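You operate a simulated robot arm through the tools that you are given. There is no shell and no other tool. Be economical: measure what you need, move in short steps, check, and stop when the job is done.

You are at the controls of a simulated two-armed robot. One attempt, no reset.

Task
Put the green jet from the clear end of the service table on top of the carton there and the white jet on the roller rack of the grey table. Put one of the tins from the shelf under the service table on the top of the steel cabinet. Put the cloth on the left half of the service table away on the top tray of the cart. Stack the pack marked "Goggles" from the top of the low cabinet on top of the pack that says "Dust Masks". Put the large measuring cup in the tub sink. Any order will do. Set down upright: jet, large measuring cup.
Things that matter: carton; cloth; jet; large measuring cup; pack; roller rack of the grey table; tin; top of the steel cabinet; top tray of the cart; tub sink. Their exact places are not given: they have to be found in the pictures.

The check looks at the end state, three seconds after you hand in, the way a careful person would. Anything else that was tipped, shoved, dropped, spilled or broken makes it a failure. Flat cloth is picked up by pressing the open fingertips on it (5 to 10 N) and closing them slowly along it; thin cloth reads only 2 to 8 mm in the jaws.

Robot
Two 7-joint arms with fingered hands on one trunk, on a base that drives. Base frame: it is fixed to the floor where the robot stands at the start and does not move with it; the origin is under the middle of the robot, x ahead of it, y to its left, z up. Lengths are in mm, angles in degrees, forces in N, time in s.
The left shoulder is at the start at [31, 215, 1097], the right one opposite. Places, roughly: carton [500, 0, 750]; cloth (7x13x3 cm) [900, 1200, 800]; jet [500, -250, 750]; large measuring cup [-6750, -1750, 1500]; pack [750, -1250, 750]; roller rack of the grey table [-900, -700, 600]; tin [500, 0, 250]; top of the steel cabinet [900, 2700, 1000]; top tray of the cart [0, 2700, 900]; tub sink [-6400, -300, 600]. Payload 3.6 kg a hand.
Tool frame (each hand has its own): the origin (TCP) lies between the finger pads and is the grasp point; the fingertips stand 22 mm ahead of it; z points along the fingers, y is the line along which they close. Largest opening 132 mm; the body of the gripper starts 60 mm behind the TCP. The gripper is a hand of 4 fingers: y runs from the thumb to the fingers, the wrist lies at [0, 0, -203] in the tool frame, and closing takes about 1.5 s.
Orientation is told as [roll, pitch, yaw] about the base's x, y, z axes, in that order, counted from this pose: with the fingers straight down and closing along the base's y, the tool's x points along the base's -x, its y along +y and its z along -z.

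Tools
- The arms move only by the tool jog_arm. It takes "left_increments", "right_increments" or both (then of equal length, played together; a hand with none holds still); each is a list of rows, each an object of numbers (a shift or turn left out is 0, a gripper value left out holds the last): "rx", "ry", "rz": the turn, a rotation vector about the tool's x, y, z in units of 180 degrees (1.0 is 180 degrees); "tx", "ty", "tz": the shift along the tool's x, y, z in units of 500 mm (1.0 is 500 mm); "fingers": the finger opening in cm, from 0 to 13.2. In form: [{"rx": .., "ry": .., "rz": .., "tx": .., "ty": .., "tz": .., "fingers": ..}, ...]. A call has 1 to 20 rows; each row is the pose to reach, as a shift and turn from the pose commanded when the call began, along the tool's axes at that moment. A call with a number of a shift or a turn outside -1 to 1 is refused whole. Rows are played at 5 a second. More than 50 mm and 8.6 degrees between two rows, or a gripper value outside its range, and nothing of the call is played. A pose out of reach is approached as far as the arm can. The call stops where the force on the tool passes 40 N (or 10 N more than at its start, if that is more) or the arm is blocked; 0.2 s more then pass. Each finger travels about 108 mm/s and halts on what it meets, pressing with about 33 N; the grip force reading is that of the motor and also rises with nothing between the fingers. The clock runs only during rows and for 0.2 s after the last one: add rows that repeat a pose to give the fingers time. It gives the time, the measured TCP pose, the force on the tool (base axes), the opening and the grip force at its end, in the units of the frame above (readings bear some noise), with the torque about the TCP (base axes, N m) and any sound that the robot's microphone picked up, and new pictures: "views" is both (left out), scene, wrist or none (wrist: the cameras of the hands that moved).
- Cameras (640 x 400 px; columns grow to the right, rows downward): "scene" is now at [126.6, -77.8, 1002.2]; the picture's right is [-0.85, -0.53, 0.00], its down [-0.23, 0.36, -0.90] and it looks along [0.48, -0.77, -0.43] (base axes); focal length 214 px, centre (320, 200). "left" rides on the left gripper at [-53, -53, -84] in its tool frame; the picture's right is [0.71, -0.71, 0.00], its down [0.53, 0.53, -0.67] and it looks along [0.47, 0.47, 0.74] (tool axes); focal length 247 px, centre (320, 200). "right" rides on the right gripper at [53, -53, -84] in its tool frame; the picture's right is [0.71, 0.71, 0.00], its down [-0.53, 0.53, -0.67] and it looks along [-0.47, 0.47, 0.74] (tool axes); focal length 247 px, centre (320, 200).
- slide_trunk(by): slides the trunk up (or, below 0, down) by that many mm; the arms and the scene camera ride with it, the base frame stays. It gives what a move gives, with no picture.
- steer(legs): drives the robot by 1 to 6 legs, each [ahead, turn to the left] in mm and degrees, along the robot's own axes; the way and the turn of a leg run together, so that a leg with both is an arc; at most 1500 mm and 180 degrees a leg. The arms and the cameras ride along, it lands a little off, and it stops where it bumps. It gives what a move gives, and a new picture of the scene camera.
- set_grasp(shape, hand): the hand has 4 fingers and takes this shape, open, in about a second: jaw (thumb against the fingers, like two jaws); tri (thumb and two fingers); tip (a fingertip pinch); poke (one finger out to press); point (the index stretched); flat (the hand flat); cup (the hand cupped); fist (a fist). The gripper value then closes the fingers along that shape, each until it touches; the sizes above hold for jaw. It gives what a move gives, with no picture.
- turn_head(pan, tilt): turns the head with the scene camera to pan (to the left, within 60 degrees either way) and tilt (down, from -29 to 69), counted from straight ahead of the robot. It gives what a move gives, and a new picture of the scene camera.
- locate(camera, pixels): for up to 12 pixels [column, row] of the newest picture of that camera ("zoom" is the newest enlarged one), the place [x, y, z] in the base frame of the surface seen there, good to about 2 mm. The clock stands still meanwhile.
- inspect(camera, box): a new picture of the part [left, top, right, bottom] of that camera's present view, enlarged. The clock stands still meanwhile.
- job_done(): hands the job in; it is judged then, once.

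Keep the steps short. Do not move on a guess: measure, check each grasp and each placing, and mend mistakes. In all there are 124 turns and 260 pictures (those below and enlarged ones count). Leave the grippers open and the arms clear of the work at the hand-in unless told otherwise, and finish with a single line.

The tools are called after ">>>" as name(argument=value, ...) on one line, values as JSON. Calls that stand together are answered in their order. jog_arm: Moves the arms, as the interface text tells. Its arguments: {"type":"object","properties":{"left_increments":{"type":"array","items":{"type":"object","properties":{"rx":{"type":"number"},"ry":{"type":"number"},"rz":{"type":"number"},"tx":{"type":"number"},"ty":{"type":"number"},"tz":{"type":"number"},"fingers":{"type":"number"}}}},"right_increments":{"type":"array","items":{"type":"object","properties":{"rx":{"type":"number"},"ry":{"type":"number"},"rz":{"type":"number"},"tx":{"type":"number"},"ty":{"type":"number"},"tz":{"type":"number"},"fingers":{"type":"number"}}}},"views":{"type":"string","enum":["both","scene","wrist","none"]}},"required":[]} The other tools are called the same way: slide_trunk (by) slides the trunk up or down; set_grasp (shape, hand) gives the hand a shape; steer (legs) drives the base; turn_head (pan, tilt) turns the head that bears the scene camera; locate (camera, pixels) gives the place of the surface under pixels of a picture; inspect (camera, box) takes an enlarged picture of a part of a camera's view; job_done () hands the job in.

At the start:

```text
t: 0.0
left_tool_pos: [417.3, 44.9, 1093.3]
left_tool_rot: [0.0, 0.0, 0.1]
left_force: [-0.2, -0.3, -0.6]
left_ft_torque: [0.01, 0.02, 0.0]
left_finger_gap: 131.9
left_finger_force: 0.3
left_shape: jaw
right_tool_pos: [327.7, -354.6, 1103.5]
right_tool_rot: [0.1, 0.1, -0.1]
right_force: [-0.3, -0.9, 0.4]
right_ft_torque: [0.0, 0.01, -0.02]
right_finger_gap: 131.9
right_finger_force: 0.0
right_shape: jaw
trunk travel left (down, up): [-375.0, 301.0]
robot x, y, heading: [-2.7, -0.1, -0.2]
head pan, tilt: [-58.0, 25.3]
```

scene: 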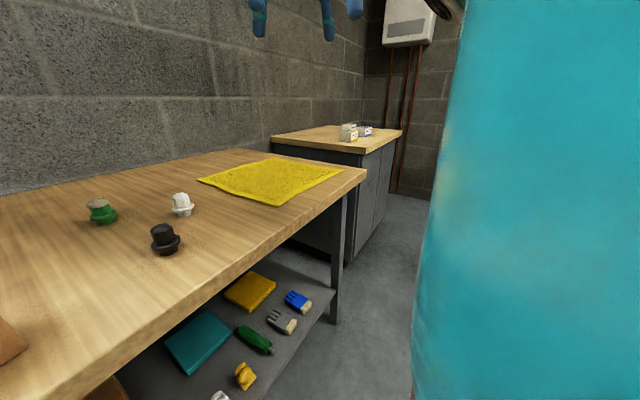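
right: 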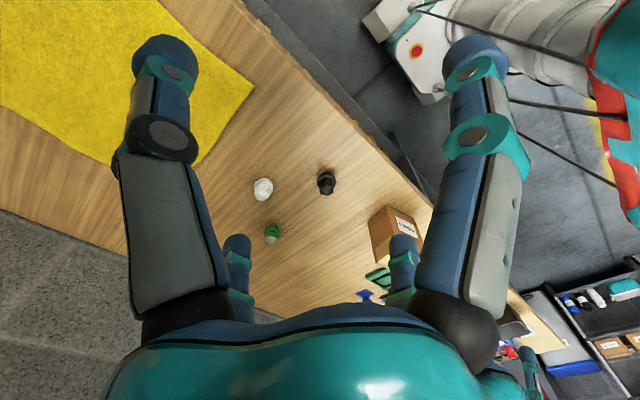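
left: 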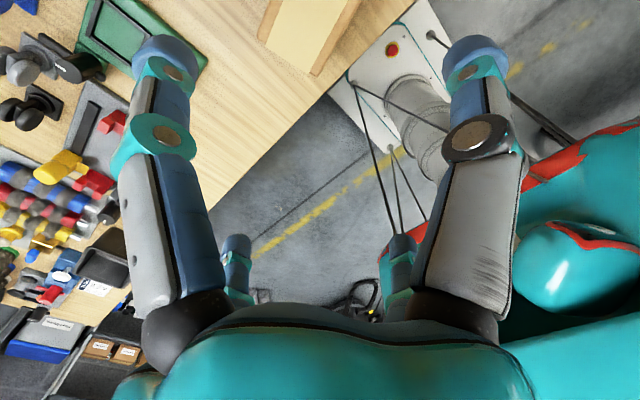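

The scene shows a green jet (101,211), a white jet (181,205) and a black jet (164,240). I measure these and look straight ahead next.

>>> locate(camera="scene", pixels=[[101, 203], [104, 222], [181, 197], [182, 214], [163, 230], [166, 252], [10, 345], [270, 180], [350, 135], [365, 130], [245, 375], [220, 398]])

>>> inspect(camera="scene", box=[70, 170, 230, 270])

>>> turn_head(pan=0, tilt=40)

```text
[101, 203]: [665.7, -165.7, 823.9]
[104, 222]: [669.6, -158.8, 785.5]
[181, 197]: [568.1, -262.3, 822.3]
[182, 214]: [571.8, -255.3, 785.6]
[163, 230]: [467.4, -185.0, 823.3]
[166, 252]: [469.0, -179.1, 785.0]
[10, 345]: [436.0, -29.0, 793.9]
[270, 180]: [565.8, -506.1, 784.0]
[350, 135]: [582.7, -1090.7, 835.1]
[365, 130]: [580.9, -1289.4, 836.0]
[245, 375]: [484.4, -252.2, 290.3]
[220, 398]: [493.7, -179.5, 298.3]
```

```text
4.00 times, centred on (150, 220) of scene
```

zoom: 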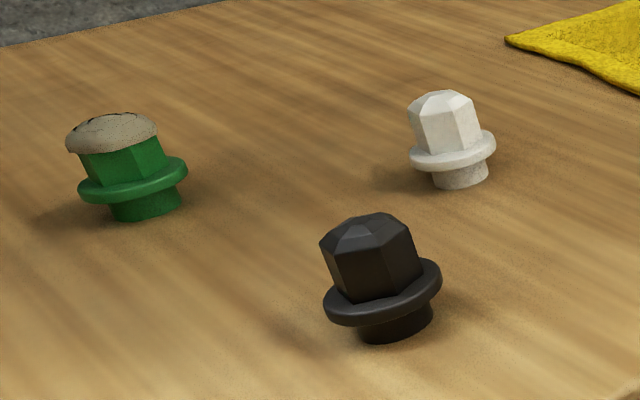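

```text
t: 1.3
left_tool_pos: [416.7, 45.3, 1092.1]
left_tool_rot: [0.0, 0.1, 0.0]
left_force: [0.0, -0.9, -0.4]
left_ft_torque: [-0.01, 0.03, 0.0]
left_finger_gap: 131.8
left_finger_force: 0.1
left_shape: jaw
right_tool_pos: [328.3, -353.5, 1103.3]
right_tool_rot: [0.0, 0.0, 0.0]
right_force: [-0.3, -0.6, 0.1]
right_ft_torque: [-0.02, 0.02, -0.01]
right_finger_gap: 131.7
right_finger_force: 0.0
right_shape: jaw
trunk travel left (down, up): [-375.0, 301.0]
robot x, y, heading: [-0.8, 0.9, -0.0]
head pan, tilt: [0.0, 40.0]
```

scene: 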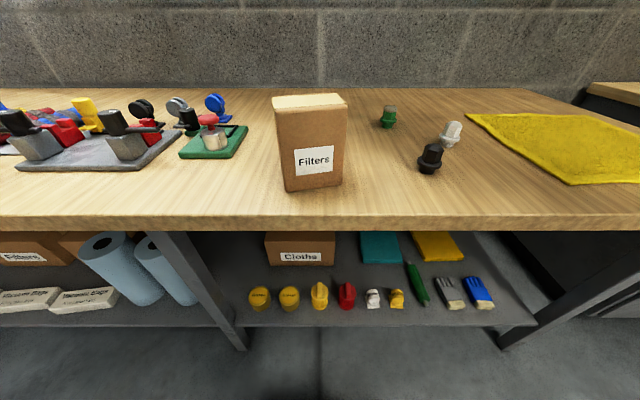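

Ahead is the "Filters" carton, with tins on the lower shelf at (260,298) and (289,298). I measure those and look left.

>>> locate(camera="scene", pixels=[[280, 108], [340, 108], [305, 97], [290, 188], [340, 185], [315, 217], [260, 285], [260, 300], [289, 285], [289, 300], [260, 312], [300, 222]])

>>> inspect(camera="scene", box=[230, 230, 390, 330])

>>> turn_head(pan=55, tilt=20)

```text
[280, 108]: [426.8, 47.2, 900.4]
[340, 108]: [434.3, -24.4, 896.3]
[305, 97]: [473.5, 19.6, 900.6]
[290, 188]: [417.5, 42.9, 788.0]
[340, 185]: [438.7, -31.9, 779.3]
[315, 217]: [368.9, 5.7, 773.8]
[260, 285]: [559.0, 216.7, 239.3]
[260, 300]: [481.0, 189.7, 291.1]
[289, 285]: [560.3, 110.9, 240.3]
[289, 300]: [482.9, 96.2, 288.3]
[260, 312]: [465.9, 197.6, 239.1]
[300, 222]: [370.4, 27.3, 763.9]
```

```text
4.00 times, centred on (310, 280) of scene
```

zoom: 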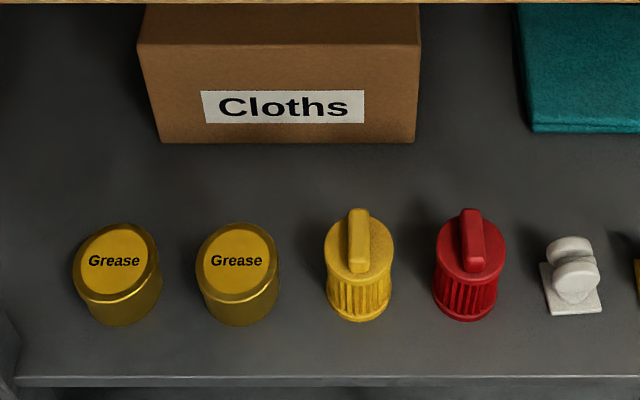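

```text
t: 2.5
left_tool_pos: [416.8, 47.0, 1094.0]
left_tool_rot: [0.0, 0.0, -0.1]
left_force: [0.1, 0.2, -0.5]
left_ft_torque: [0.01, 0.0, 0.0]
left_finger_gap: 131.9
left_finger_force: 0.0
left_shape: jaw
right_tool_pos: [328.5, -353.8, 1104.5]
right_tool_rot: [0.0, 0.1, 0.0]
right_force: [0.6, 0.2, 0.4]
right_ft_torque: [-0.03, 0.0, -0.02]
right_finger_gap: 131.8
right_finger_force: 0.0
right_shape: jaw
trunk travel left (down, up): [-375.0, 301.0]
robot x, y, heading: [-1.5, 3.0, -0.2]
head pan, tilt: [55.0, 20.0]
```

scene: 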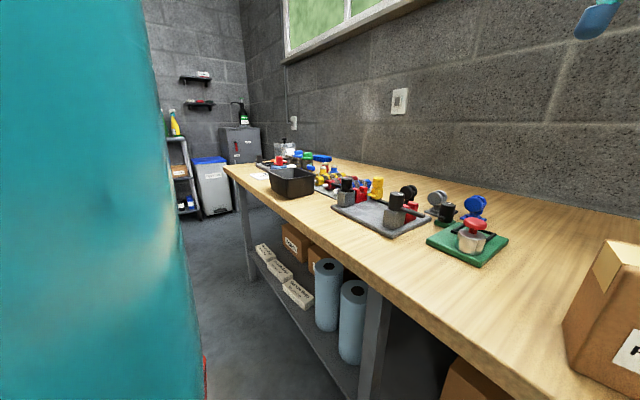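

Everything is mapped roughly. I'll now test reach: right hand to above the green jet (667,-162) at height ~1100, left hand moved aside.

>>> jog_arm(right_increments=[{"tx": -0.068, "ty": 0.038}, {"tx": -0.136, "ty": 0.076}, {"tx": -0.204, "ty": 0.114}, {"tx": -0.272, "ty": 0.152}, {"tx": -0.34, "ty": 0.19}, {"tx": -0.408, "ty": 0.228}, {"tx": -0.476, "ty": 0.266}, {"tx": -0.544, "ty": 0.304}, {"tx": -0.612, "ty": 0.342}, {"tx": -0.68, "ty": 0.384}], left_increments=[{"tx": 0.02, "ty": 0.04}, {"tx": 0.04, "ty": 0.08}, {"tx": 0.06, "ty": 0.12}, {"tx": 0.08, "ty": 0.16}, {"tx": 0.1, "ty": 0.2}, {"tx": 0.12, "ty": 0.24}, {"tx": 0.14, "ty": 0.28}, {"tx": 0.16, "ty": 0.32}, {"tx": 0.18, "ty": 0.36}, {"tx": 0.2, "ty": 0.4}], views="none")

>>> turn_head(pan=0, tilt=50)

```text
t: 4.7
left_tool_pos: [317.2, 247.8, 1092.5]
left_tool_rot: [-0.1, 0.2, 0.0]
left_force: [-0.2, -0.5, -0.4]
left_ft_torque: [-0.06, 0.0, -0.02]
left_finger_gap: 131.9
left_finger_force: 0.2
left_shape: jaw
right_tool_pos: [618.7, -183.7, 1102.1]
right_tool_rot: [-0.1, 0.0, 0.1]
right_force: [0.2, 0.2, -0.5]
right_ft_torque: [-0.05, 0.01, 0.03]
right_finger_gap: 131.9
right_finger_force: 0.0
right_shape: jaw
right hand out of reach, approached as far as the arm can: row 9, 10
trunk travel left (down, up): [-375.0, 301.0]
robot x, y, heading: [0.5, 0.8, 0.1]
head pan, tilt: [55.0, 20.0]
```

```text
t: 6.0
left_tool_pos: [316.7, 246.1, 1092.9]
left_tool_rot: [0.0, 0.0, 0.0]
left_force: [-0.2, -0.1, 0.3]
left_ft_torque: [0.01, -0.03, -0.01]
left_finger_gap: 131.5
left_finger_force: 0.0
left_shape: jaw
right_tool_pos: [618.4, -184.9, 1101.4]
right_tool_rot: [0.1, 0.1, 0.0]
right_force: [0.0, 0.4, 0.6]
right_ft_torque: [0.01, -0.02, 0.02]
right_finger_gap: 131.7
right_finger_force: 0.0
right_shape: jaw
trunk travel left (down, up): [-375.0, 301.0]
robot x, y, heading: [3.4, 0.4, -0.1]
head pan, tilt: [0.0, 50.0]
```

scene: 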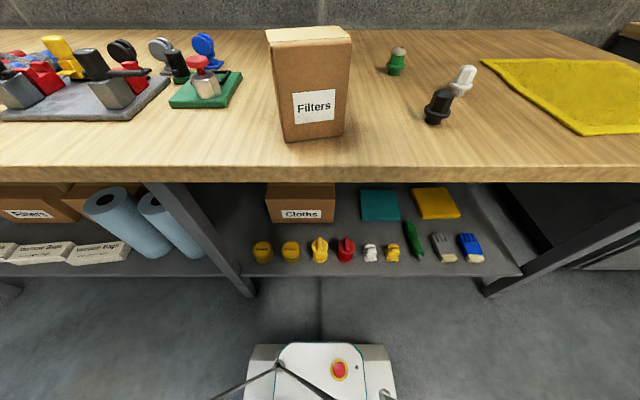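

The arm falls ~50 mm short. I measure the base front edge (320,345) and the shelf edge to see how far I may drive forward.

>>> locate(camera="scene", pixels=[[320, 347], [260, 350], [390, 350], [320, 275], [320, 300], [320, 182], [248, 295], [488, 292], [200, 270], [345, 45], [282, 45], [310, 30]])

```text
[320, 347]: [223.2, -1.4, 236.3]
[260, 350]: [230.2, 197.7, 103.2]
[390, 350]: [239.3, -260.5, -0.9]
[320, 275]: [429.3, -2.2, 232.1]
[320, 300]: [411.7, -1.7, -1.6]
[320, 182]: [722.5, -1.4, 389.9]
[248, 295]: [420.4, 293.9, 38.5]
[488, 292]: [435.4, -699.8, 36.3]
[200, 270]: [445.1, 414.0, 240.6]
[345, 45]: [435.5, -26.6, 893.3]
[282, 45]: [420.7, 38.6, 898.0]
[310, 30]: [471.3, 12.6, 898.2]
```

Base front is at x=223 and shelf edge at x≈430. I drive 110 mm ahead.

>>> steer(legs=[[110, 0]])

```text
t: 7.2
left_tool_pos: [430.9, 245.3, 1093.1]
left_tool_rot: [0.0, 0.2, -0.1]
left_force: [0.9, 0.1, -0.2]
left_ft_torque: [-0.05, 0.0, 0.01]
left_finger_gap: 132.0
left_finger_force: 0.0
left_shape: jaw
right_tool_pos: [732.9, -185.8, 1099.3]
right_tool_rot: [0.0, 0.2, 0.0]
right_force: [0.2, -0.7, -0.3]
right_ft_torque: [-0.02, 0.04, 0.02]
right_finger_gap: 131.8
right_finger_force: 0.1
right_shape: jaw
trunk travel left (down, up): [-375.0, 301.0]
robot x, y, heading: [110.8, 1.6, 0.1]
head pan, tilt: [0.0, 50.0]
```

scene: 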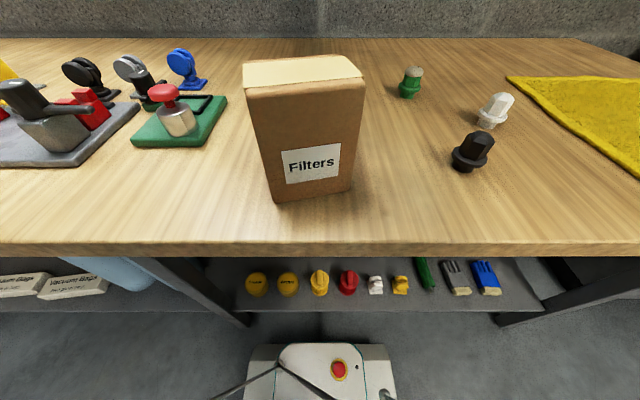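

I re-measure the green jet (411,75)-(409,92), and the carton top corners.

>>> locate(camera="scene", pixels=[[411, 71], [400, 82], [421, 84], [409, 95], [401, 92], [419, 93], [248, 84], [358, 74], [340, 58], [252, 66], [489, 120], [485, 137]])

>>> inspect(camera="scene", box=[370, 50, 450, 100])

```text
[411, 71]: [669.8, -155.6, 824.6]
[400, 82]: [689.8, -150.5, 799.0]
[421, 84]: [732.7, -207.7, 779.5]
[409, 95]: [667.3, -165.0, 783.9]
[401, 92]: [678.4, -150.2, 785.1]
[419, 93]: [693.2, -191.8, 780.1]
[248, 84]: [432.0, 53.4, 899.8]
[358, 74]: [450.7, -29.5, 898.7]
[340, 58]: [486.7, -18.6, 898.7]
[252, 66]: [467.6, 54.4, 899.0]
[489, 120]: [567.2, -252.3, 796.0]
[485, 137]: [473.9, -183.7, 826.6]
```

```text
8.00 times, centred on (410, 75) of scene
```

zoom: 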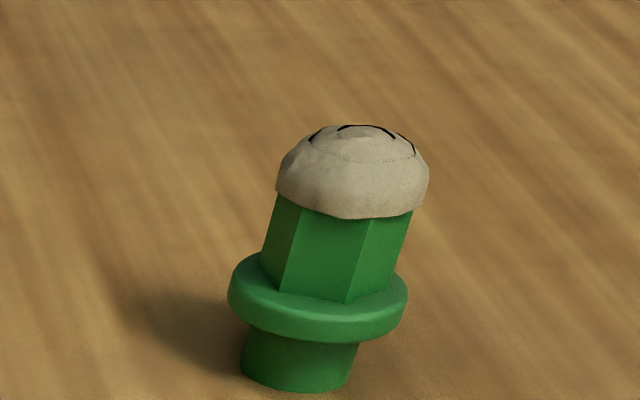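

I measure the jet in the zoomed picture for its centre.

>>> locate(camera="zoom", pixels=[[232, 295], [403, 300], [315, 320], [352, 140], [285, 190], [420, 190], [350, 210], [290, 385], [248, 360], [345, 370], [300, 250], [390, 260]])

```text
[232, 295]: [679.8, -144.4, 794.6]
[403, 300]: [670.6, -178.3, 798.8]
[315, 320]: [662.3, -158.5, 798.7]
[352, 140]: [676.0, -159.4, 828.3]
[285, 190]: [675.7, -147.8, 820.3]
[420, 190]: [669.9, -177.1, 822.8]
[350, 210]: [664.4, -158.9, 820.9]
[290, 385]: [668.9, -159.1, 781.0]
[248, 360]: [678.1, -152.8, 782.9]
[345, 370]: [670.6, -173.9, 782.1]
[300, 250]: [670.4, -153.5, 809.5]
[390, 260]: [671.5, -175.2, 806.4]
```

Jet centre ≈ (680,-162), hex top 829, flange ~798. Right hand to (680,-162) at z 880, opening 7 cm.

>>> jog_arm(right_increments=[{"tx": 0.053, "ty": 0.024, "tz": 0.07, "fingers": 7}, {"tx": 0.106, "ty": 0.048, "tz": 0.14}, {"tx": 0.106, "ty": 0.048, "tz": 0.21}, {"tx": 0.106, "ty": 0.048, "tz": 0.29}, {"tx": 0.106, "ty": 0.048, "tz": 0.37}, {"tx": 0.106, "ty": 0.048, "tz": 0.44}])

```text
t: 8.6
left_tool_pos: [429.6, 245.7, 1093.7]
left_tool_rot: [0.0, 0.1, 0.0]
left_force: [0.4, -0.7, 0.7]
left_ft_torque: [0.0, 0.01, 0.01]
left_finger_gap: 132.1
left_finger_force: 0.0
left_shape: jaw
right_tool_pos: [679.4, -163.0, 881.1]
right_tool_rot: [0.1, -0.1, -0.1]
right_force: [-0.5, 0.5, -0.4]
right_ft_torque: [-0.05, -0.02, -0.03]
right_finger_gap: 70.2
right_finger_force: 0.2
right_shape: jaw
trunk travel left (down, up): [-375.0, 301.0]
robot x, y, heading: [110.4, 2.4, 0.2]
head pan, tilt: [0.0, 50.0]
```

scene: 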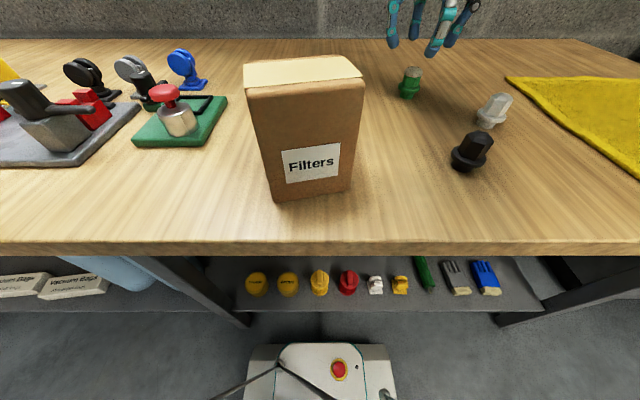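
right: 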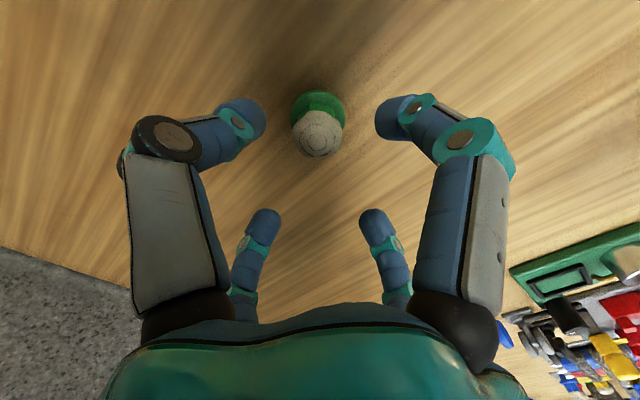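

Jet sits centred under the TCP at (318,135). I lower 58 mm to z≈822 and close.

>>> jog_arm(right_increments=[{"tz": 0.04}, {"tz": 0.08}, {"tz": 0.116}, {"tz": 0.116, "fingers": 5}, {"tz": 0.116, "fingers": 4}, {"tz": 0.116, "fingers": 3}, {"tz": 0.116, "fingers": 1.5}, {"tz": 0.116, "fingers": 1.5}, {"tz": 0.116, "fingers": 1.5}, {"tz": 0.116, "fingers": 1.5}], views="wrist")

```text
t: 10.8
left_tool_pos: [431.3, 245.8, 1094.3]
left_tool_rot: [0.0, -0.1, 0.0]
left_force: [0.6, 0.4, -0.1]
left_ft_torque: [-0.02, -0.01, -0.02]
left_finger_gap: 132.0
left_finger_force: 0.2
left_shape: jaw
right_tool_pos: [679.0, -161.2, 823.1]
right_tool_rot: [-0.1, 0.1, 0.0]
right_force: [1.1, -0.3, 0.6]
right_ft_torque: [-0.01, 0.01, 0.02]
right_finger_gap: 20.4
right_finger_force: 33.1
right_shape: jaw
trunk travel left (down, up): [-375.0, 301.0]
robot x, y, heading: [113.9, -2.0, -0.1]
head pan, tilt: [0.0, 50.0]
```

right: 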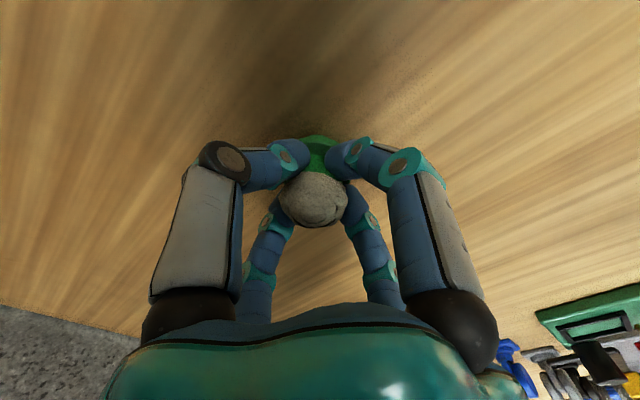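

Gap holds at 20 mm with 33 N: gripped. I lift 150 mm.

>>> jog_arm(right_increments=[{"tz": -0.05}, {"tz": -0.12}, {"tz": -0.2}, {"tz": -0.3}, {"tz": -0.3}])

>>> locate(camera="scene", pixels=[[250, 86], [356, 75], [340, 58], [252, 66], [300, 72], [300, 62], [300, 80]])

```text
t: 11.9
left_tool_pos: [429.6, 246.2, 1093.3]
left_tool_rot: [0.0, 0.1, 0.0]
left_force: [0.3, 0.2, -0.3]
left_ft_torque: [-0.03, -0.02, -0.02]
left_finger_gap: 131.7
left_finger_force: 0.0
left_shape: jaw
right_tool_pos: [678.3, -160.9, 975.6]
right_tool_rot: [0.0, 0.2, -0.1]
right_force: [0.2, -0.4, -0.8]
right_ft_torque: [0.0, 0.0, -0.02]
right_finger_gap: 20.1
right_finger_force: 32.8
right_shape: jaw
trunk travel left (down, up): [-375.0, 301.0]
robot x, y, heading: [111.8, -0.1, -0.0]
head pan, tilt: [0.0, 50.0]
```

scene: 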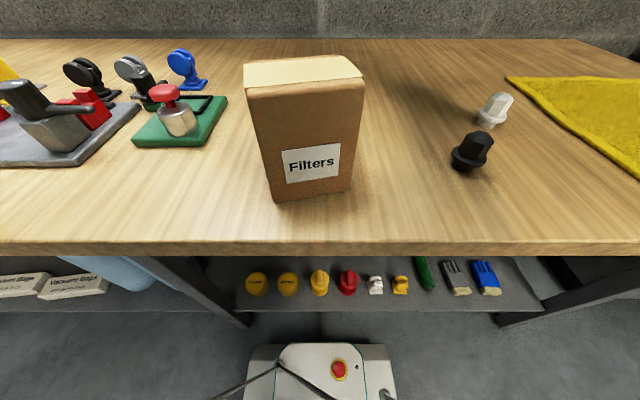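
right: 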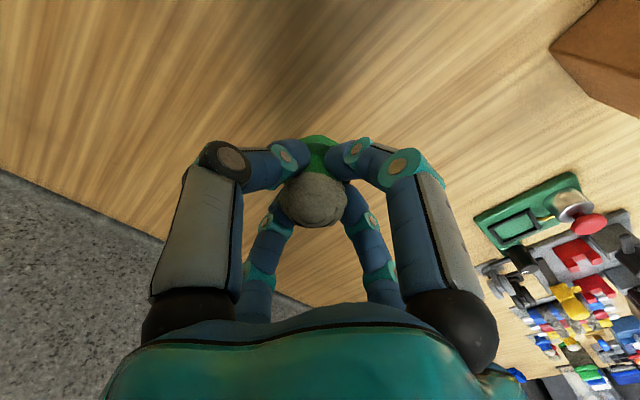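

```text
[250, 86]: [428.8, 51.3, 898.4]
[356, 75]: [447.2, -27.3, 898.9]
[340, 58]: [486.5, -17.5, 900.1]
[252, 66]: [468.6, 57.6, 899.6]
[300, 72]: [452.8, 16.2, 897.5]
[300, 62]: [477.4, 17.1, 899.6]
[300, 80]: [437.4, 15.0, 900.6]
```

Carton top centre ≈ (458,14,899). I carry the jet over it at z≈976.

>>> jog_arm(right_increments=[{"tx": 0.06, "ty": 0.05}, {"tx": 0.12, "ty": 0.1}, {"tx": 0.18, "ty": 0.15}, {"tx": 0.24, "ty": 0.2}, {"tx": 0.3, "ty": 0.25}, {"tx": 0.37, "ty": 0.3}, {"tx": 0.44, "ty": 0.35}, {"tx": 0.44, "ty": 0.35}])

```text
t: 13.8
left_tool_pos: [429.3, 245.4, 1093.2]
left_tool_rot: [0.1, 0.1, 0.0]
left_force: [0.0, -0.2, -1.2]
left_ft_torque: [0.04, -0.01, 0.0]
left_finger_gap: 132.0
left_finger_force: 0.1
left_shape: jaw
right_tool_pos: [459.3, 13.4, 972.7]
right_tool_rot: [0.0, 0.1, -0.1]
right_force: [-0.3, 0.1, -0.9]
right_ft_torque: [0.03, 0.0, 0.01]
right_finger_gap: 19.8
right_finger_force: 32.7
right_shape: jaw
trunk travel left (down, up): [-375.0, 301.0]
robot x, y, heading: [112.0, 2.9, -0.3]
head pan, tilt: [0.0, 50.0]
```

scene: 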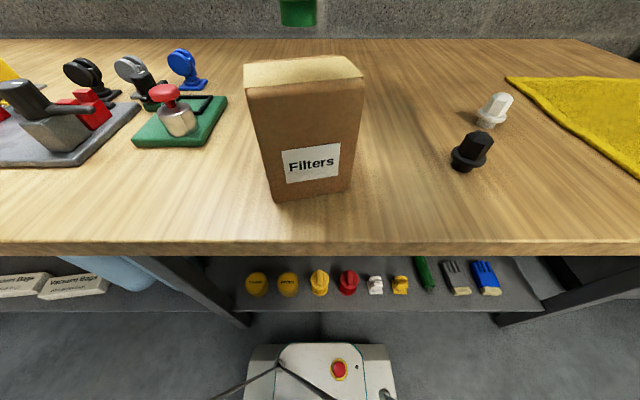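
right: 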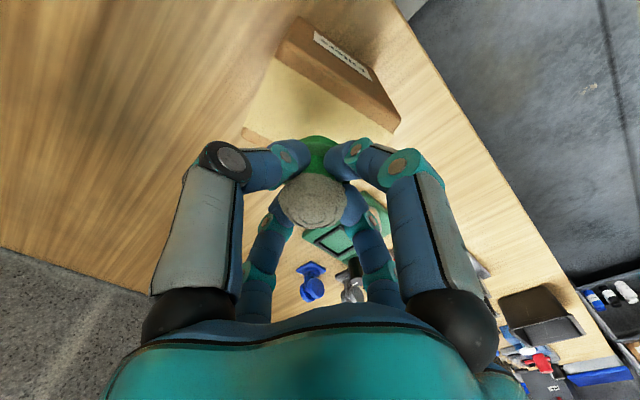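

The jet stem is visible at (298,20). I check its place, then lower 26 mm.

>>> locate(camera="scene", pixels=[[286, 22], [298, 25], [310, 22], [298, 15]])

>>> jog_arm(right_increments=[{"tz": 0.03}, {"tz": 0.052}, {"tz": 0.052}], views="scene")

```text
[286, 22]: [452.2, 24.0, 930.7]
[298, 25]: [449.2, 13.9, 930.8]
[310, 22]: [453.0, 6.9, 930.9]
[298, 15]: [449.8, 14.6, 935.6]
```

```text
t: 14.6
left_tool_pos: [429.8, 245.9, 1093.2]
left_tool_rot: [0.0, 0.0, 0.0]
left_force: [0.5, 0.4, -0.3]
left_ft_torque: [-0.01, -0.01, 0.02]
left_finger_gap: 131.9
left_finger_force: 0.1
left_shape: jaw
right_tool_pos: [458.5, 15.1, 946.2]
right_tool_rot: [0.0, 0.1, 0.0]
right_force: [-0.1, 0.5, -0.6]
right_ft_torque: [0.0, -0.01, -0.03]
right_finger_gap: 19.8
right_finger_force: 33.1
right_shape: jaw
trunk travel left (down, up): [-375.0, 301.0]
robot x, y, heading: [113.1, -2.4, -0.2]
head pan, tilt: [0.0, 50.0]
```

scene: 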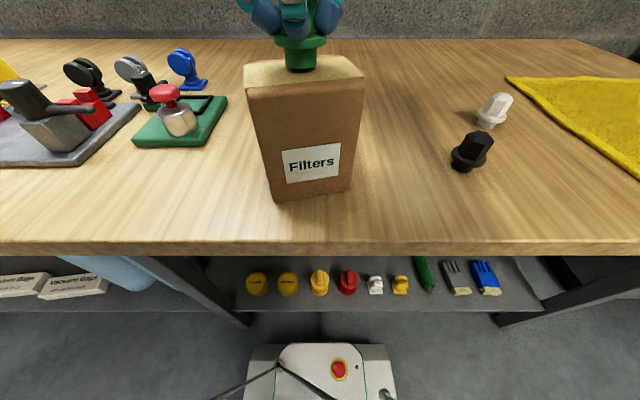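

Stem bottom is ~5 mm above the carton. I lower gently about 5 mm and read the force.

>>> jog_arm(right_increments=[{"tz": 0.004}, {"tz": 0.007}, {"tz": 0.01}], views="none")

>>> inspect(camera="scene", box=[220, 20, 380, 120])

```text
t: 15.3
left_tool_pos: [429.6, 245.9, 1092.7]
left_tool_rot: [0.0, 0.0, 0.0]
left_force: [0.6, 0.0, 0.6]
left_ft_torque: [0.02, 0.05, 0.0]
left_finger_gap: 131.9
left_finger_force: 0.1
left_shape: jaw
right_tool_pos: [458.1, 13.8, 943.5]
right_tool_rot: [0.1, 0.2, 0.0]
right_force: [0.8, 0.3, 1.2]
right_ft_torque: [-0.03, -0.02, -0.01]
right_finger_gap: 19.5
right_finger_force: 32.9
right_shape: jaw
trunk travel left (down, up): [-375.0, 301.0]
robot x, y, heading: [111.4, -2.0, 0.1]
head pan, tilt: [0.0, 50.0]
```

```text
4.00 times, centred on (300, 70) of scene
```

zoom: 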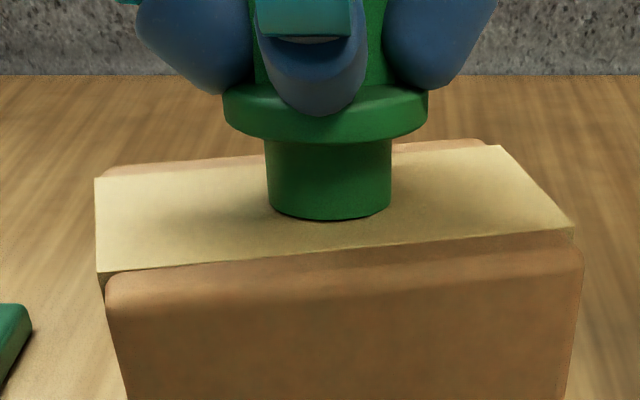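

I measure the gap between stem bottom and carton top.

>>> locate(camera="zoom", pixels=[[328, 212], [328, 226], [270, 200], [390, 198], [328, 258], [440, 180]])

>>> jog_arm(right_increments=[{"tz": 0.002}, {"tz": 0.004}], views="none")

```text
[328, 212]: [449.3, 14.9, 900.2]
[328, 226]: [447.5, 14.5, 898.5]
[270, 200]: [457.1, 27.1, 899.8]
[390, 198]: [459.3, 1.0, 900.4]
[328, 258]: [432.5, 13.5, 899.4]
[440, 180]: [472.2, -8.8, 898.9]
```

```text
t: 15.9
left_tool_pos: [428.6, 245.9, 1093.7]
left_tool_rot: [0.0, 0.0, 0.0]
left_force: [-1.2, 0.7, -0.3]
left_ft_torque: [0.01, 0.0, -0.03]
left_finger_gap: 132.1
left_finger_force: 0.0
left_shape: jaw
right_tool_pos: [457.0, 15.0, 942.6]
right_tool_rot: [0.1, -0.1, 0.0]
right_force: [1.8, -0.5, 15.3]
right_ft_torque: [-0.11, -0.3, 0.0]
right_finger_gap: 20.0
right_finger_force: 33.0
right_shape: jaw
trunk travel left (down, up): [-375.0, 301.0]
robot x, y, heading: [111.4, -1.6, 0.0]
head pan, tilt: [0.0, 50.0]
```

Contact felt (15 N). I back off 1 mm and open slowly to 6 cm.

>>> jog_arm(right_increments=[{"tz": -0.003}, {"tz": -0.003, "fingers": 2.4}, {"tz": -0.003, "fingers": 3}, {"tz": -0.003, "fingers": 4}, {"tz": -0.003, "fingers": 6}, {"tz": -0.003, "fingers": 7}, {"tz": -0.003, "fingers": 7}], views="scene")

```text
t: 17.6
left_tool_pos: [429.5, 246.2, 1093.3]
left_tool_rot: [0.0, 0.0, 0.0]
left_force: [-0.1, -0.3, -0.3]
left_ft_torque: [0.01, 0.01, 0.0]
left_finger_gap: 131.8
left_finger_force: 0.0
left_shape: jaw
right_tool_pos: [458.1, 13.3, 942.9]
right_tool_rot: [0.1, 0.0, -0.1]
right_force: [0.9, -0.2, 0.7]
right_ft_torque: [-0.01, 0.01, 0.0]
right_finger_gap: 69.1
right_finger_force: 0.1
right_shape: jaw
trunk travel left (down, up): [-375.0, 301.0]
robot x, y, heading: [112.3, 1.8, -0.1]
head pan, tilt: [0.0, 50.0]
```

scene: 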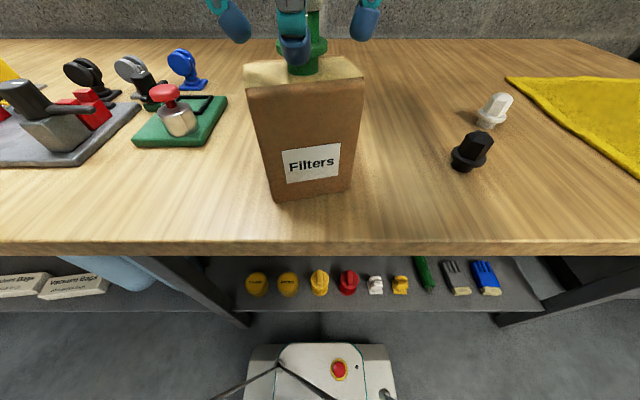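

Released and standing. I lift straight up 140 mm and zoom on the white jet.

>>> jog_arm(right_increments=[{"tz": -0.04}, {"tz": -0.1}, {"tz": -0.19}, {"tz": -0.28}], views="scene")

>>> inspect(camera="scene", box=[450, 80, 530, 130])

>>> locate(camera="zoom", pixels=[[210, 290], [330, 370], [270, 325], [440, 130], [410, 190], [290, 385], [360, 250], [390, 150], [500, 140], [330, 230]])

```text
t: 18.6
left_tool_pos: [429.0, 246.0, 1093.8]
left_tool_rot: [0.0, 0.0, 0.0]
left_force: [-0.3, -0.1, 0.6]
left_ft_torque: [0.04, 0.01, -0.01]
left_finger_gap: 132.0
left_finger_force: 0.1
left_shape: jaw
right_tool_pos: [455.5, 12.3, 1083.2]
right_tool_rot: [0.0, 0.0, 0.1]
right_force: [0.2, 0.0, -0.1]
right_ft_torque: [-0.01, -0.01, -0.01]
right_finger_gap: 69.6
right_finger_force: 0.1
right_shape: jaw
trunk travel left (down, up): [-375.0, 301.0]
robot x, y, heading: [110.1, 1.3, -0.0]
head pan, tilt: [0.0, 50.0]
```

scene: 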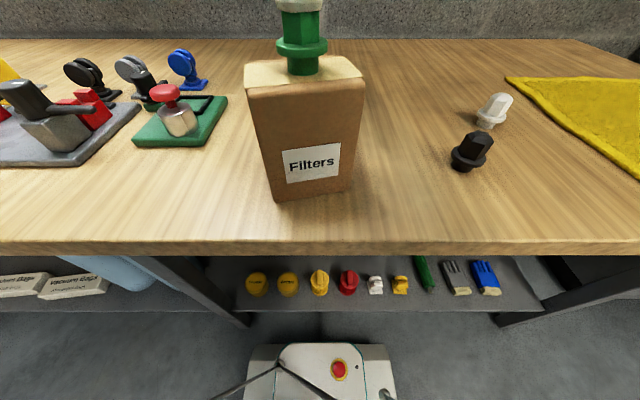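

```text
8.00 times, centred on (490, 105) of scene
```

zoom: 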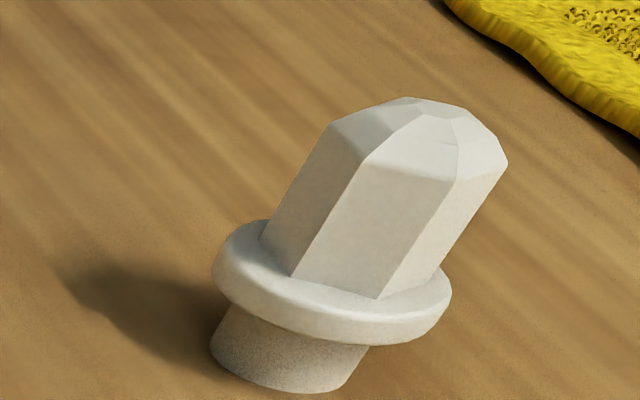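

```text
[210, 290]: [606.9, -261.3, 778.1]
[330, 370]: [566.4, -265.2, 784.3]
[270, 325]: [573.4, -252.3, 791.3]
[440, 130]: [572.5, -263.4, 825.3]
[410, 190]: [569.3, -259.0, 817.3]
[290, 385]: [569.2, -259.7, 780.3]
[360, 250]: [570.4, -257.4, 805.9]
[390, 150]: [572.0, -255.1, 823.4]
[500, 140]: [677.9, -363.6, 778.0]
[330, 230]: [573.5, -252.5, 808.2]
```

White jet centre ≈ (578,-264). Move the right hand over it, then down to z≈880.

>>> jog_arm(right_increments=[{"tx": -0.035, "ty": -0.08}, {"tx": -0.07, "ty": -0.16}, {"tx": -0.105, "ty": -0.24}, {"tx": -0.14, "ty": -0.32}, {"tx": -0.175, "ty": -0.4}, {"tx": -0.21, "ty": -0.48}, {"tx": -0.244, "ty": -0.555}, {"tx": -0.244, "ty": -0.555, "tz": 0.09}, {"tx": -0.244, "ty": -0.555, "tz": 0.18}, {"tx": -0.244, "ty": -0.555, "tz": 0.27}, {"tx": -0.244, "ty": -0.555, "tz": 0.34}, {"tx": -0.244, "ty": -0.555, "tz": 0.406}], views="wrist")

```text
t: 21.1
left_tool_pos: [429.1, 245.1, 1093.2]
left_tool_rot: [0.0, 0.2, -0.1]
left_force: [-0.2, -0.5, -0.4]
left_ft_torque: [0.03, 0.0, 0.04]
left_finger_gap: 132.2
left_finger_force: 0.1
left_shape: jaw
right_tool_pos: [578.2, -263.2, 877.3]
right_tool_rot: [0.0, -0.1, 0.0]
right_force: [1.2, -0.6, 0.6]
right_ft_torque: [-0.04, -0.02, 0.01]
right_finger_gap: 69.2
right_finger_force: 0.0
right_shape: jaw
trunk travel left (down, up): [-375.0, 301.0]
robot x, y, heading: [107.0, -1.0, 0.1]
head pan, tilt: [0.0, 50.0]
```

right: 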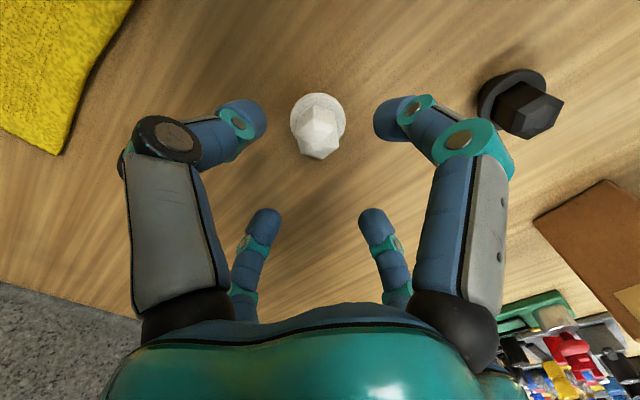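

Centred at (318,140). Lower 56 mm to z≈822, close, lift.

>>> jog_arm(right_increments=[{"tz": 0.04}, {"tz": 0.08}, {"tz": 0.112}, {"tz": 0.112, "fingers": 5}, {"tz": 0.112, "fingers": 4}, {"tz": 0.112, "fingers": 3}, {"tz": 0.112, "fingers": 1.5}, {"tz": 0.112, "fingers": 1.5}, {"tz": 0.112}, {"tz": 0.112}, {"tz": 0.05}, {"tz": -0.04}, {"tz": -0.13}, {"tz": -0.2}])

```text
t: 24.1
left_tool_pos: [429.7, 245.8, 1093.2]
left_tool_rot: [0.0, 0.0, 0.0]
left_force: [0.5, -0.5, -0.3]
left_ft_torque: [0.01, 0.0, -0.03]
left_finger_gap: 132.1
left_finger_force: 0.1
left_shape: jaw
right_tool_pos: [580.0, -261.9, 978.2]
right_tool_rot: [0.0, 0.0, 0.0]
right_force: [0.4, -0.5, -0.2]
right_ft_torque: [0.03, 0.0, 0.01]
right_finger_gap: 20.6
right_finger_force: 32.9
right_shape: jaw
trunk travel left (down, up): [-375.0, 301.0]
robot x, y, heading: [110.5, -5.1, 0.0]
head pan, tilt: [0.0, 50.0]
```

scene: 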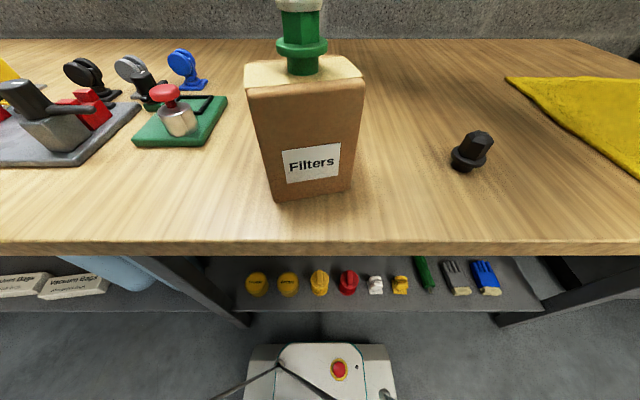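
right: 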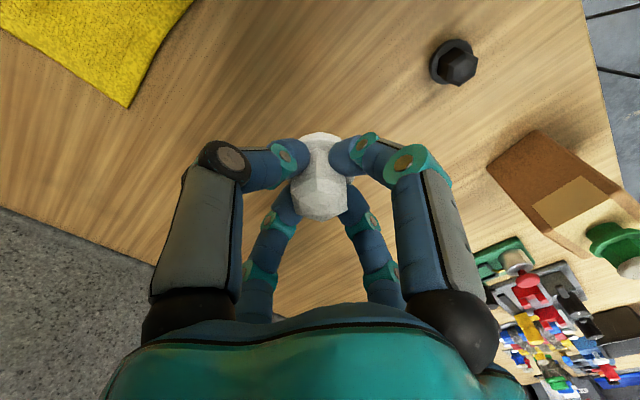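

White jet gripped (20.6 mm). I draw both hands closer, then back away from the table and look for the grey table.

>>> jog_arm(right_increments=[{"tz": -0.08}, {"tz": -0.16}, {"tx": 0.08, "tz": -0.16}, {"tx": 0.16, "tz": -0.16}, {"tx": 0.24, "tz": -0.16}, {"tx": 0.32, "tz": -0.16}, {"tx": 0.4, "tz": -0.16}], left_increments=[{"tx": 0.03}, {"tx": 0.06}, {"tx": 0.09}, {"tx": 0.12}, {"tx": 0.15}, {"tx": 0.18}, {"tx": 0.2}], views="none")

>>> steer(legs=[[-300, 0], [0, -90]])

>>> turn_head(pan=-50, tilt=25)

```text
t: 25.8
left_tool_pos: [329.3, 246.3, 1094.9]
left_tool_rot: [0.0, -0.1, 0.0]
left_force: [-0.2, 0.4, 0.7]
left_ft_torque: [0.03, -0.03, 0.01]
left_finger_gap: 132.0
left_finger_force: 0.1
left_shape: jaw
right_tool_pos: [379.3, -262.6, 1058.1]
right_tool_rot: [0.0, 0.0, 0.0]
right_force: [-0.1, -0.2, 0.2]
right_ft_torque: [0.0, 0.0, 0.03]
right_finger_gap: 20.2
right_finger_force: 32.8
right_shape: jaw
trunk travel left (down, up): [-375.0, 301.0]
robot x, y, heading: [109.6, -0.4, -0.1]
head pan, tilt: [0.0, 50.0]
```

```text
t: 30.0
left_tool_pos: [144.7, 9.6, 1095.2]
left_tool_rot: [0.1, 0.0, -47.0]
left_force: [0.3, 0.0, 0.4]
left_ft_torque: [0.02, 0.0, -0.01]
left_finger_gap: 132.0
left_finger_force: 0.0
left_shape: jaw
right_tool_pos: [-193.2, -374.8, 1060.3]
right_tool_rot: [0.1, 0.1, -47.1]
right_force: [-0.1, 0.6, -0.2]
right_ft_torque: [0.02, -0.03, -0.01]
right_finger_gap: 20.2
right_finger_force: 32.5
right_shape: jaw
trunk travel left (down, up): [-375.0, 301.0]
robot x, y, heading: [-161.0, 24.0, -48.3]
head pan, tilt: [0.0, 50.0]
stopped in leg 2: the robot was blocked; the commanded pose is now the measured one
```

scene: 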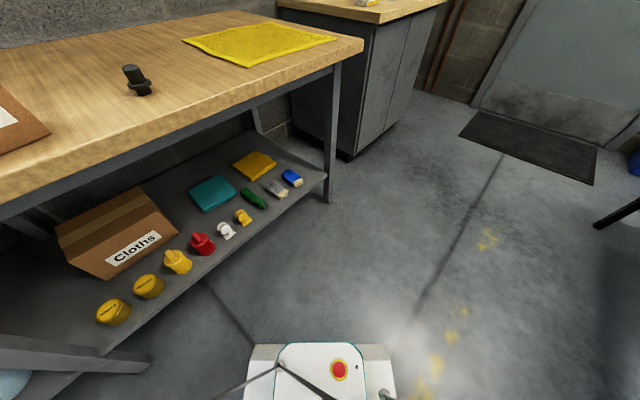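

```text
t: 31.2
left_tool_pos: [146.6, 9.5, 1095.7]
left_tool_rot: [-0.1, -0.1, -46.9]
left_force: [-0.6, -0.8, -0.4]
left_ft_torque: [0.03, -0.02, 0.01]
left_finger_gap: 132.1
left_finger_force: 0.0
left_shape: jaw
right_tool_pos: [-190.8, -373.3, 1059.7]
right_tool_rot: [0.1, 0.0, -47.1]
right_force: [-0.6, 0.1, 0.7]
right_ft_torque: [0.0, -0.02, -0.02]
right_finger_gap: 20.3
right_finger_force: 33.6
right_shape: jaw
trunk travel left (down, up): [-375.0, 301.0]
robot x, y, heading: [-161.2, 24.9, -48.2]
head pan, tilt: [-50.0, 25.0]
```

scene: 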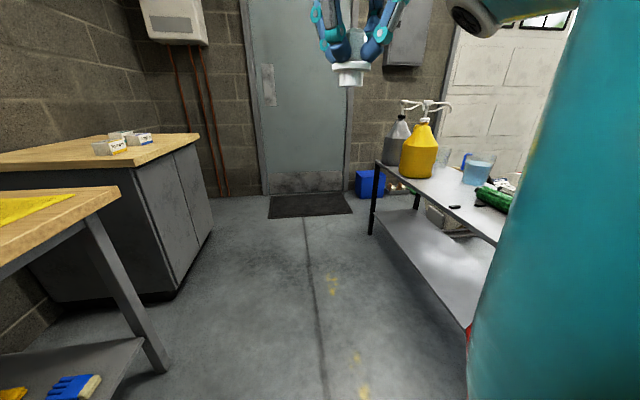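

The turn was blocked at -48°. I measure the bench seen at right and look left to find what is near.

>>> locate(camera="scene", pixels=[[377, 163], [440, 204], [490, 240], [462, 322], [400, 242], [420, 150], [478, 165], [500, 195], [110, 145], [140, 138], [345, 75], [470, 290]])

>>> turn_head(pan=60, tilt=30)

```text
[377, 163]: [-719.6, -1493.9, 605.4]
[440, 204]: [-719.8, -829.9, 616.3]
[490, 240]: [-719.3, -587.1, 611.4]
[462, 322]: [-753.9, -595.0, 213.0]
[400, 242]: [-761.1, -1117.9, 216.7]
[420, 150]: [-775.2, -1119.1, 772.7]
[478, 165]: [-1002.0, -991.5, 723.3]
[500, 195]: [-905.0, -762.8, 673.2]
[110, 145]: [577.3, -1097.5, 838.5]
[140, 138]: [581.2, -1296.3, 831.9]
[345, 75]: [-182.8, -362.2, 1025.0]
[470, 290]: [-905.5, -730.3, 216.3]
```

```text
t: 33.1
left_tool_pos: [146.5, 10.7, 1095.0]
left_tool_rot: [0.0, -0.1, -47.0]
left_force: [-0.6, 0.7, -0.3]
left_ft_torque: [0.02, -0.02, 0.0]
left_finger_gap: 132.0
left_finger_force: 0.1
left_shape: jaw
right_tool_pos: [-191.9, -374.2, 1060.3]
right_tool_rot: [0.1, 0.0, -47.1]
right_force: [-0.4, 0.1, -0.4]
right_ft_torque: [-0.01, -0.03, 0.04]
right_finger_gap: 20.4
right_finger_force: 33.0
right_shape: jaw
trunk travel left (down, up): [-375.0, 301.0]
robot x, y, heading: [-159.4, 25.7, -48.1]
head pan, tilt: [60.0, 30.0]
```

scene: 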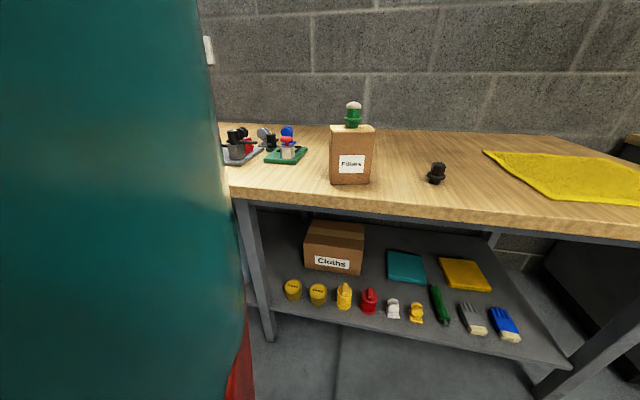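

Bench front edge is x≈-720; something behind me blocked the swing. I move 230 mm ahead into the open, then finish the turn.

>>> steer(legs=[[230, 0], [0, -42]])

>>> turn_head(pan=-60, tilt=35)

```text
t: 36.7
left_tool_pos: [216.6, -356.7, 1096.0]
left_tool_rot: [0.1, -0.1, -86.9]
left_force: [0.0, -0.1, 0.1]
left_ft_torque: [-0.02, 0.02, 0.0]
left_finger_gap: 132.1
left_finger_force: 0.1
left_shape: jaw
right_tool_pos: [-289.0, -435.0, 1060.9]
right_tool_rot: [0.2, 0.1, -86.9]
right_force: [-0.2, 0.8, 0.0]
right_ft_torque: [0.03, -0.01, 0.05]
right_finger_gap: 20.2
right_finger_force: 33.0
right_shape: jaw
trunk travel left (down, up): [-375.0, 301.0]
robot x, y, heading: [19.2, -147.3, -88.2]
head pan, tilt: [60.0, 30.0]
stopped in leg 2: the robot was blocked; the commanded pose is now the measured one
```

scene: 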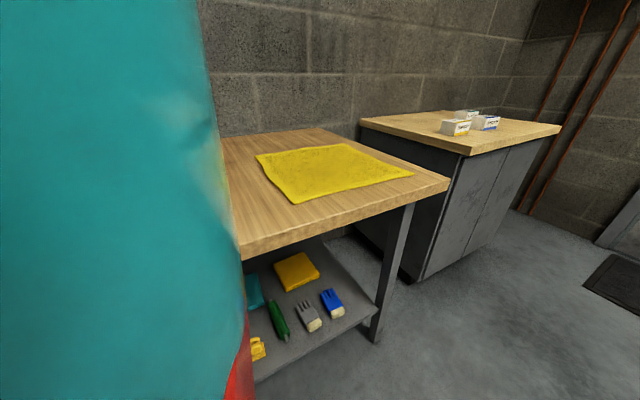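

```text
t: 38.7
left_tool_pos: [218.2, -356.7, 1096.7]
left_tool_rot: [0.1, -0.1, -86.7]
left_force: [0.0, 0.3, 0.4]
left_ft_torque: [-0.04, -0.02, -0.02]
left_finger_gap: 132.1
left_finger_force: 0.1
left_shape: jaw
right_tool_pos: [-286.0, -435.1, 1060.2]
right_tool_rot: [0.0, -0.1, -86.9]
right_force: [0.1, 0.0, 0.2]
right_ft_torque: [-0.03, 0.01, -0.02]
right_finger_gap: 20.0
right_finger_force: 33.0
right_shape: jaw
trunk travel left (down, up): [-375.0, 301.0]
robot x, y, heading: [19.9, -146.5, -88.6]
head pan, tilt: [-60.0, 35.0]
```

scene: 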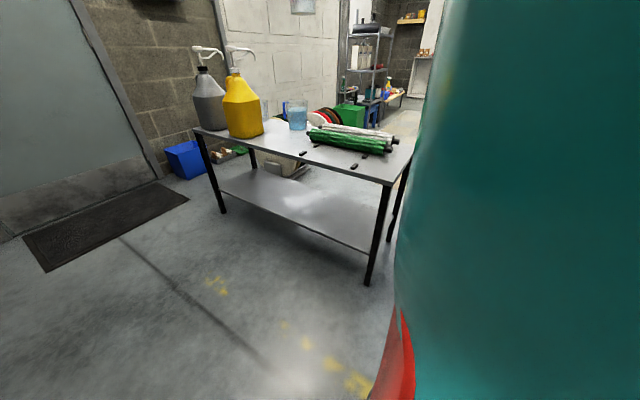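

Now heading -88.6°. The bench with rollers is at right (350,140). I zoom in on it and measure.

>>> inspect(camera="scene", box=[260, 80, 420, 180])

>>> locate(camera="zoom", pixels=[[210, 200], [300, 190], [400, 240], [420, 300], [490, 290], [540, 230], [300, 240], [170, 290], [370, 335], [510, 400], [350, 225], [600, 260]])

```text
4.00 times, centred on (340, 130) of scene
```

zoom: 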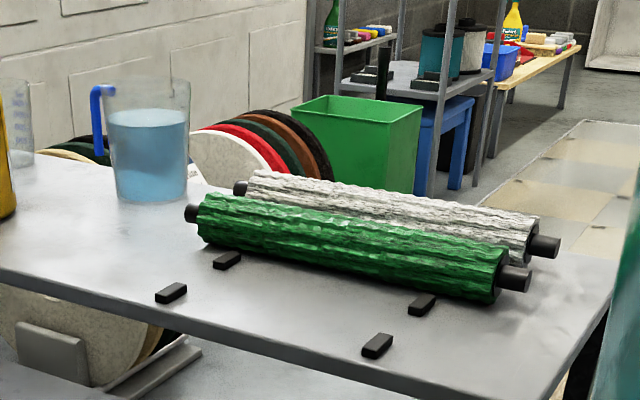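

```text
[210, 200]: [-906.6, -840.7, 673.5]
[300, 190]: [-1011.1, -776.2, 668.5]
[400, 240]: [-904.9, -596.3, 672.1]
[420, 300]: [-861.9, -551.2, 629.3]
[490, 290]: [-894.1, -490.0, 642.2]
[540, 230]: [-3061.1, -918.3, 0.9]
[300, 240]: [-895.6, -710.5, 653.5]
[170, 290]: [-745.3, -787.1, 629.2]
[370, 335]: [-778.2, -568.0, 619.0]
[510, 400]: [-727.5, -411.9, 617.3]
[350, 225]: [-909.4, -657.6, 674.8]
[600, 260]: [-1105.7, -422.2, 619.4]
```

I'll place the jet in the free part of the rack between the black stops. First I drive away from the table in gentle arcs towards the bench front.

>>> steer(legs=[[120, 0], [430, -31], [350, -30]])

>>> turn_head(pan=-20, tilt=35)

```text
t: 44.1
left_tool_pos: [-402.6, -1216.4, 1095.6]
left_tool_rot: [0.1, -0.1, -146.7]
left_force: [-1.5, 0.1, 0.0]
left_ft_torque: [0.01, 0.04, 0.01]
left_finger_gap: 131.9
left_finger_force: 0.0
left_shape: jaw
right_tool_pos: [-723.0, -817.9, 1059.6]
right_tool_rot: [0.2, 0.1, -146.7]
right_force: [0.4, 0.8, -0.4]
right_ft_torque: [-0.02, -0.01, -0.02]
right_finger_gap: 20.1
right_finger_force: 33.4
right_shape: jaw
trunk travel left (down, up): [-375.0, 301.0]
robot x, y, heading: [-314.4, -954.8, -148.6]
head pan, tilt: [-60.0, 35.0]
```

scene: 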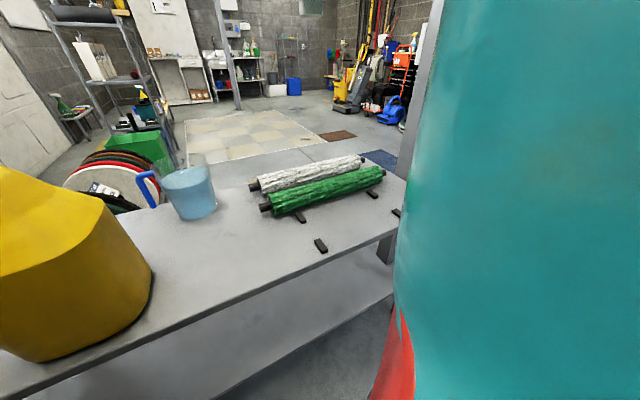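

```text
t: 45.1
left_tool_pos: [-403.1, -1215.0, 1096.4]
left_tool_rot: [0.0, -0.1, -146.6]
left_force: [-0.3, -0.7, 0.6]
left_ft_torque: [-0.02, 0.02, 0.03]
left_finger_gap: 132.2
left_finger_force: 0.1
left_shape: jaw
right_tool_pos: [-722.7, -816.0, 1061.0]
right_tool_rot: [0.1, 0.0, -146.8]
right_force: [-0.6, 0.3, -0.2]
right_ft_torque: [-0.02, 0.03, -0.01]
right_finger_gap: 20.3
right_finger_force: 32.8
right_shape: jaw
trunk travel left (down, up): [-375.0, 301.0]
robot x, y, heading: [-314.5, -951.3, -148.1]
head pan, tilt: [-20.0, 35.0]
```

scene: 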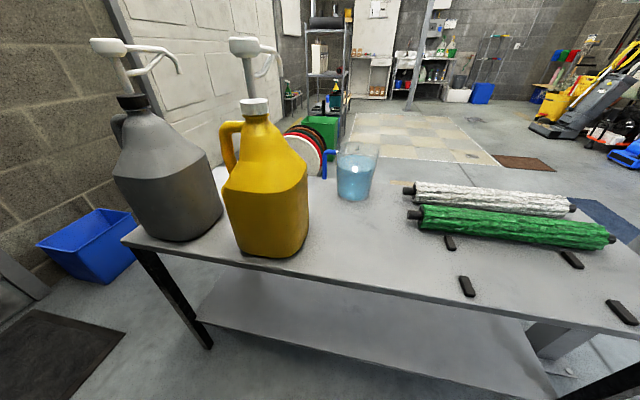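

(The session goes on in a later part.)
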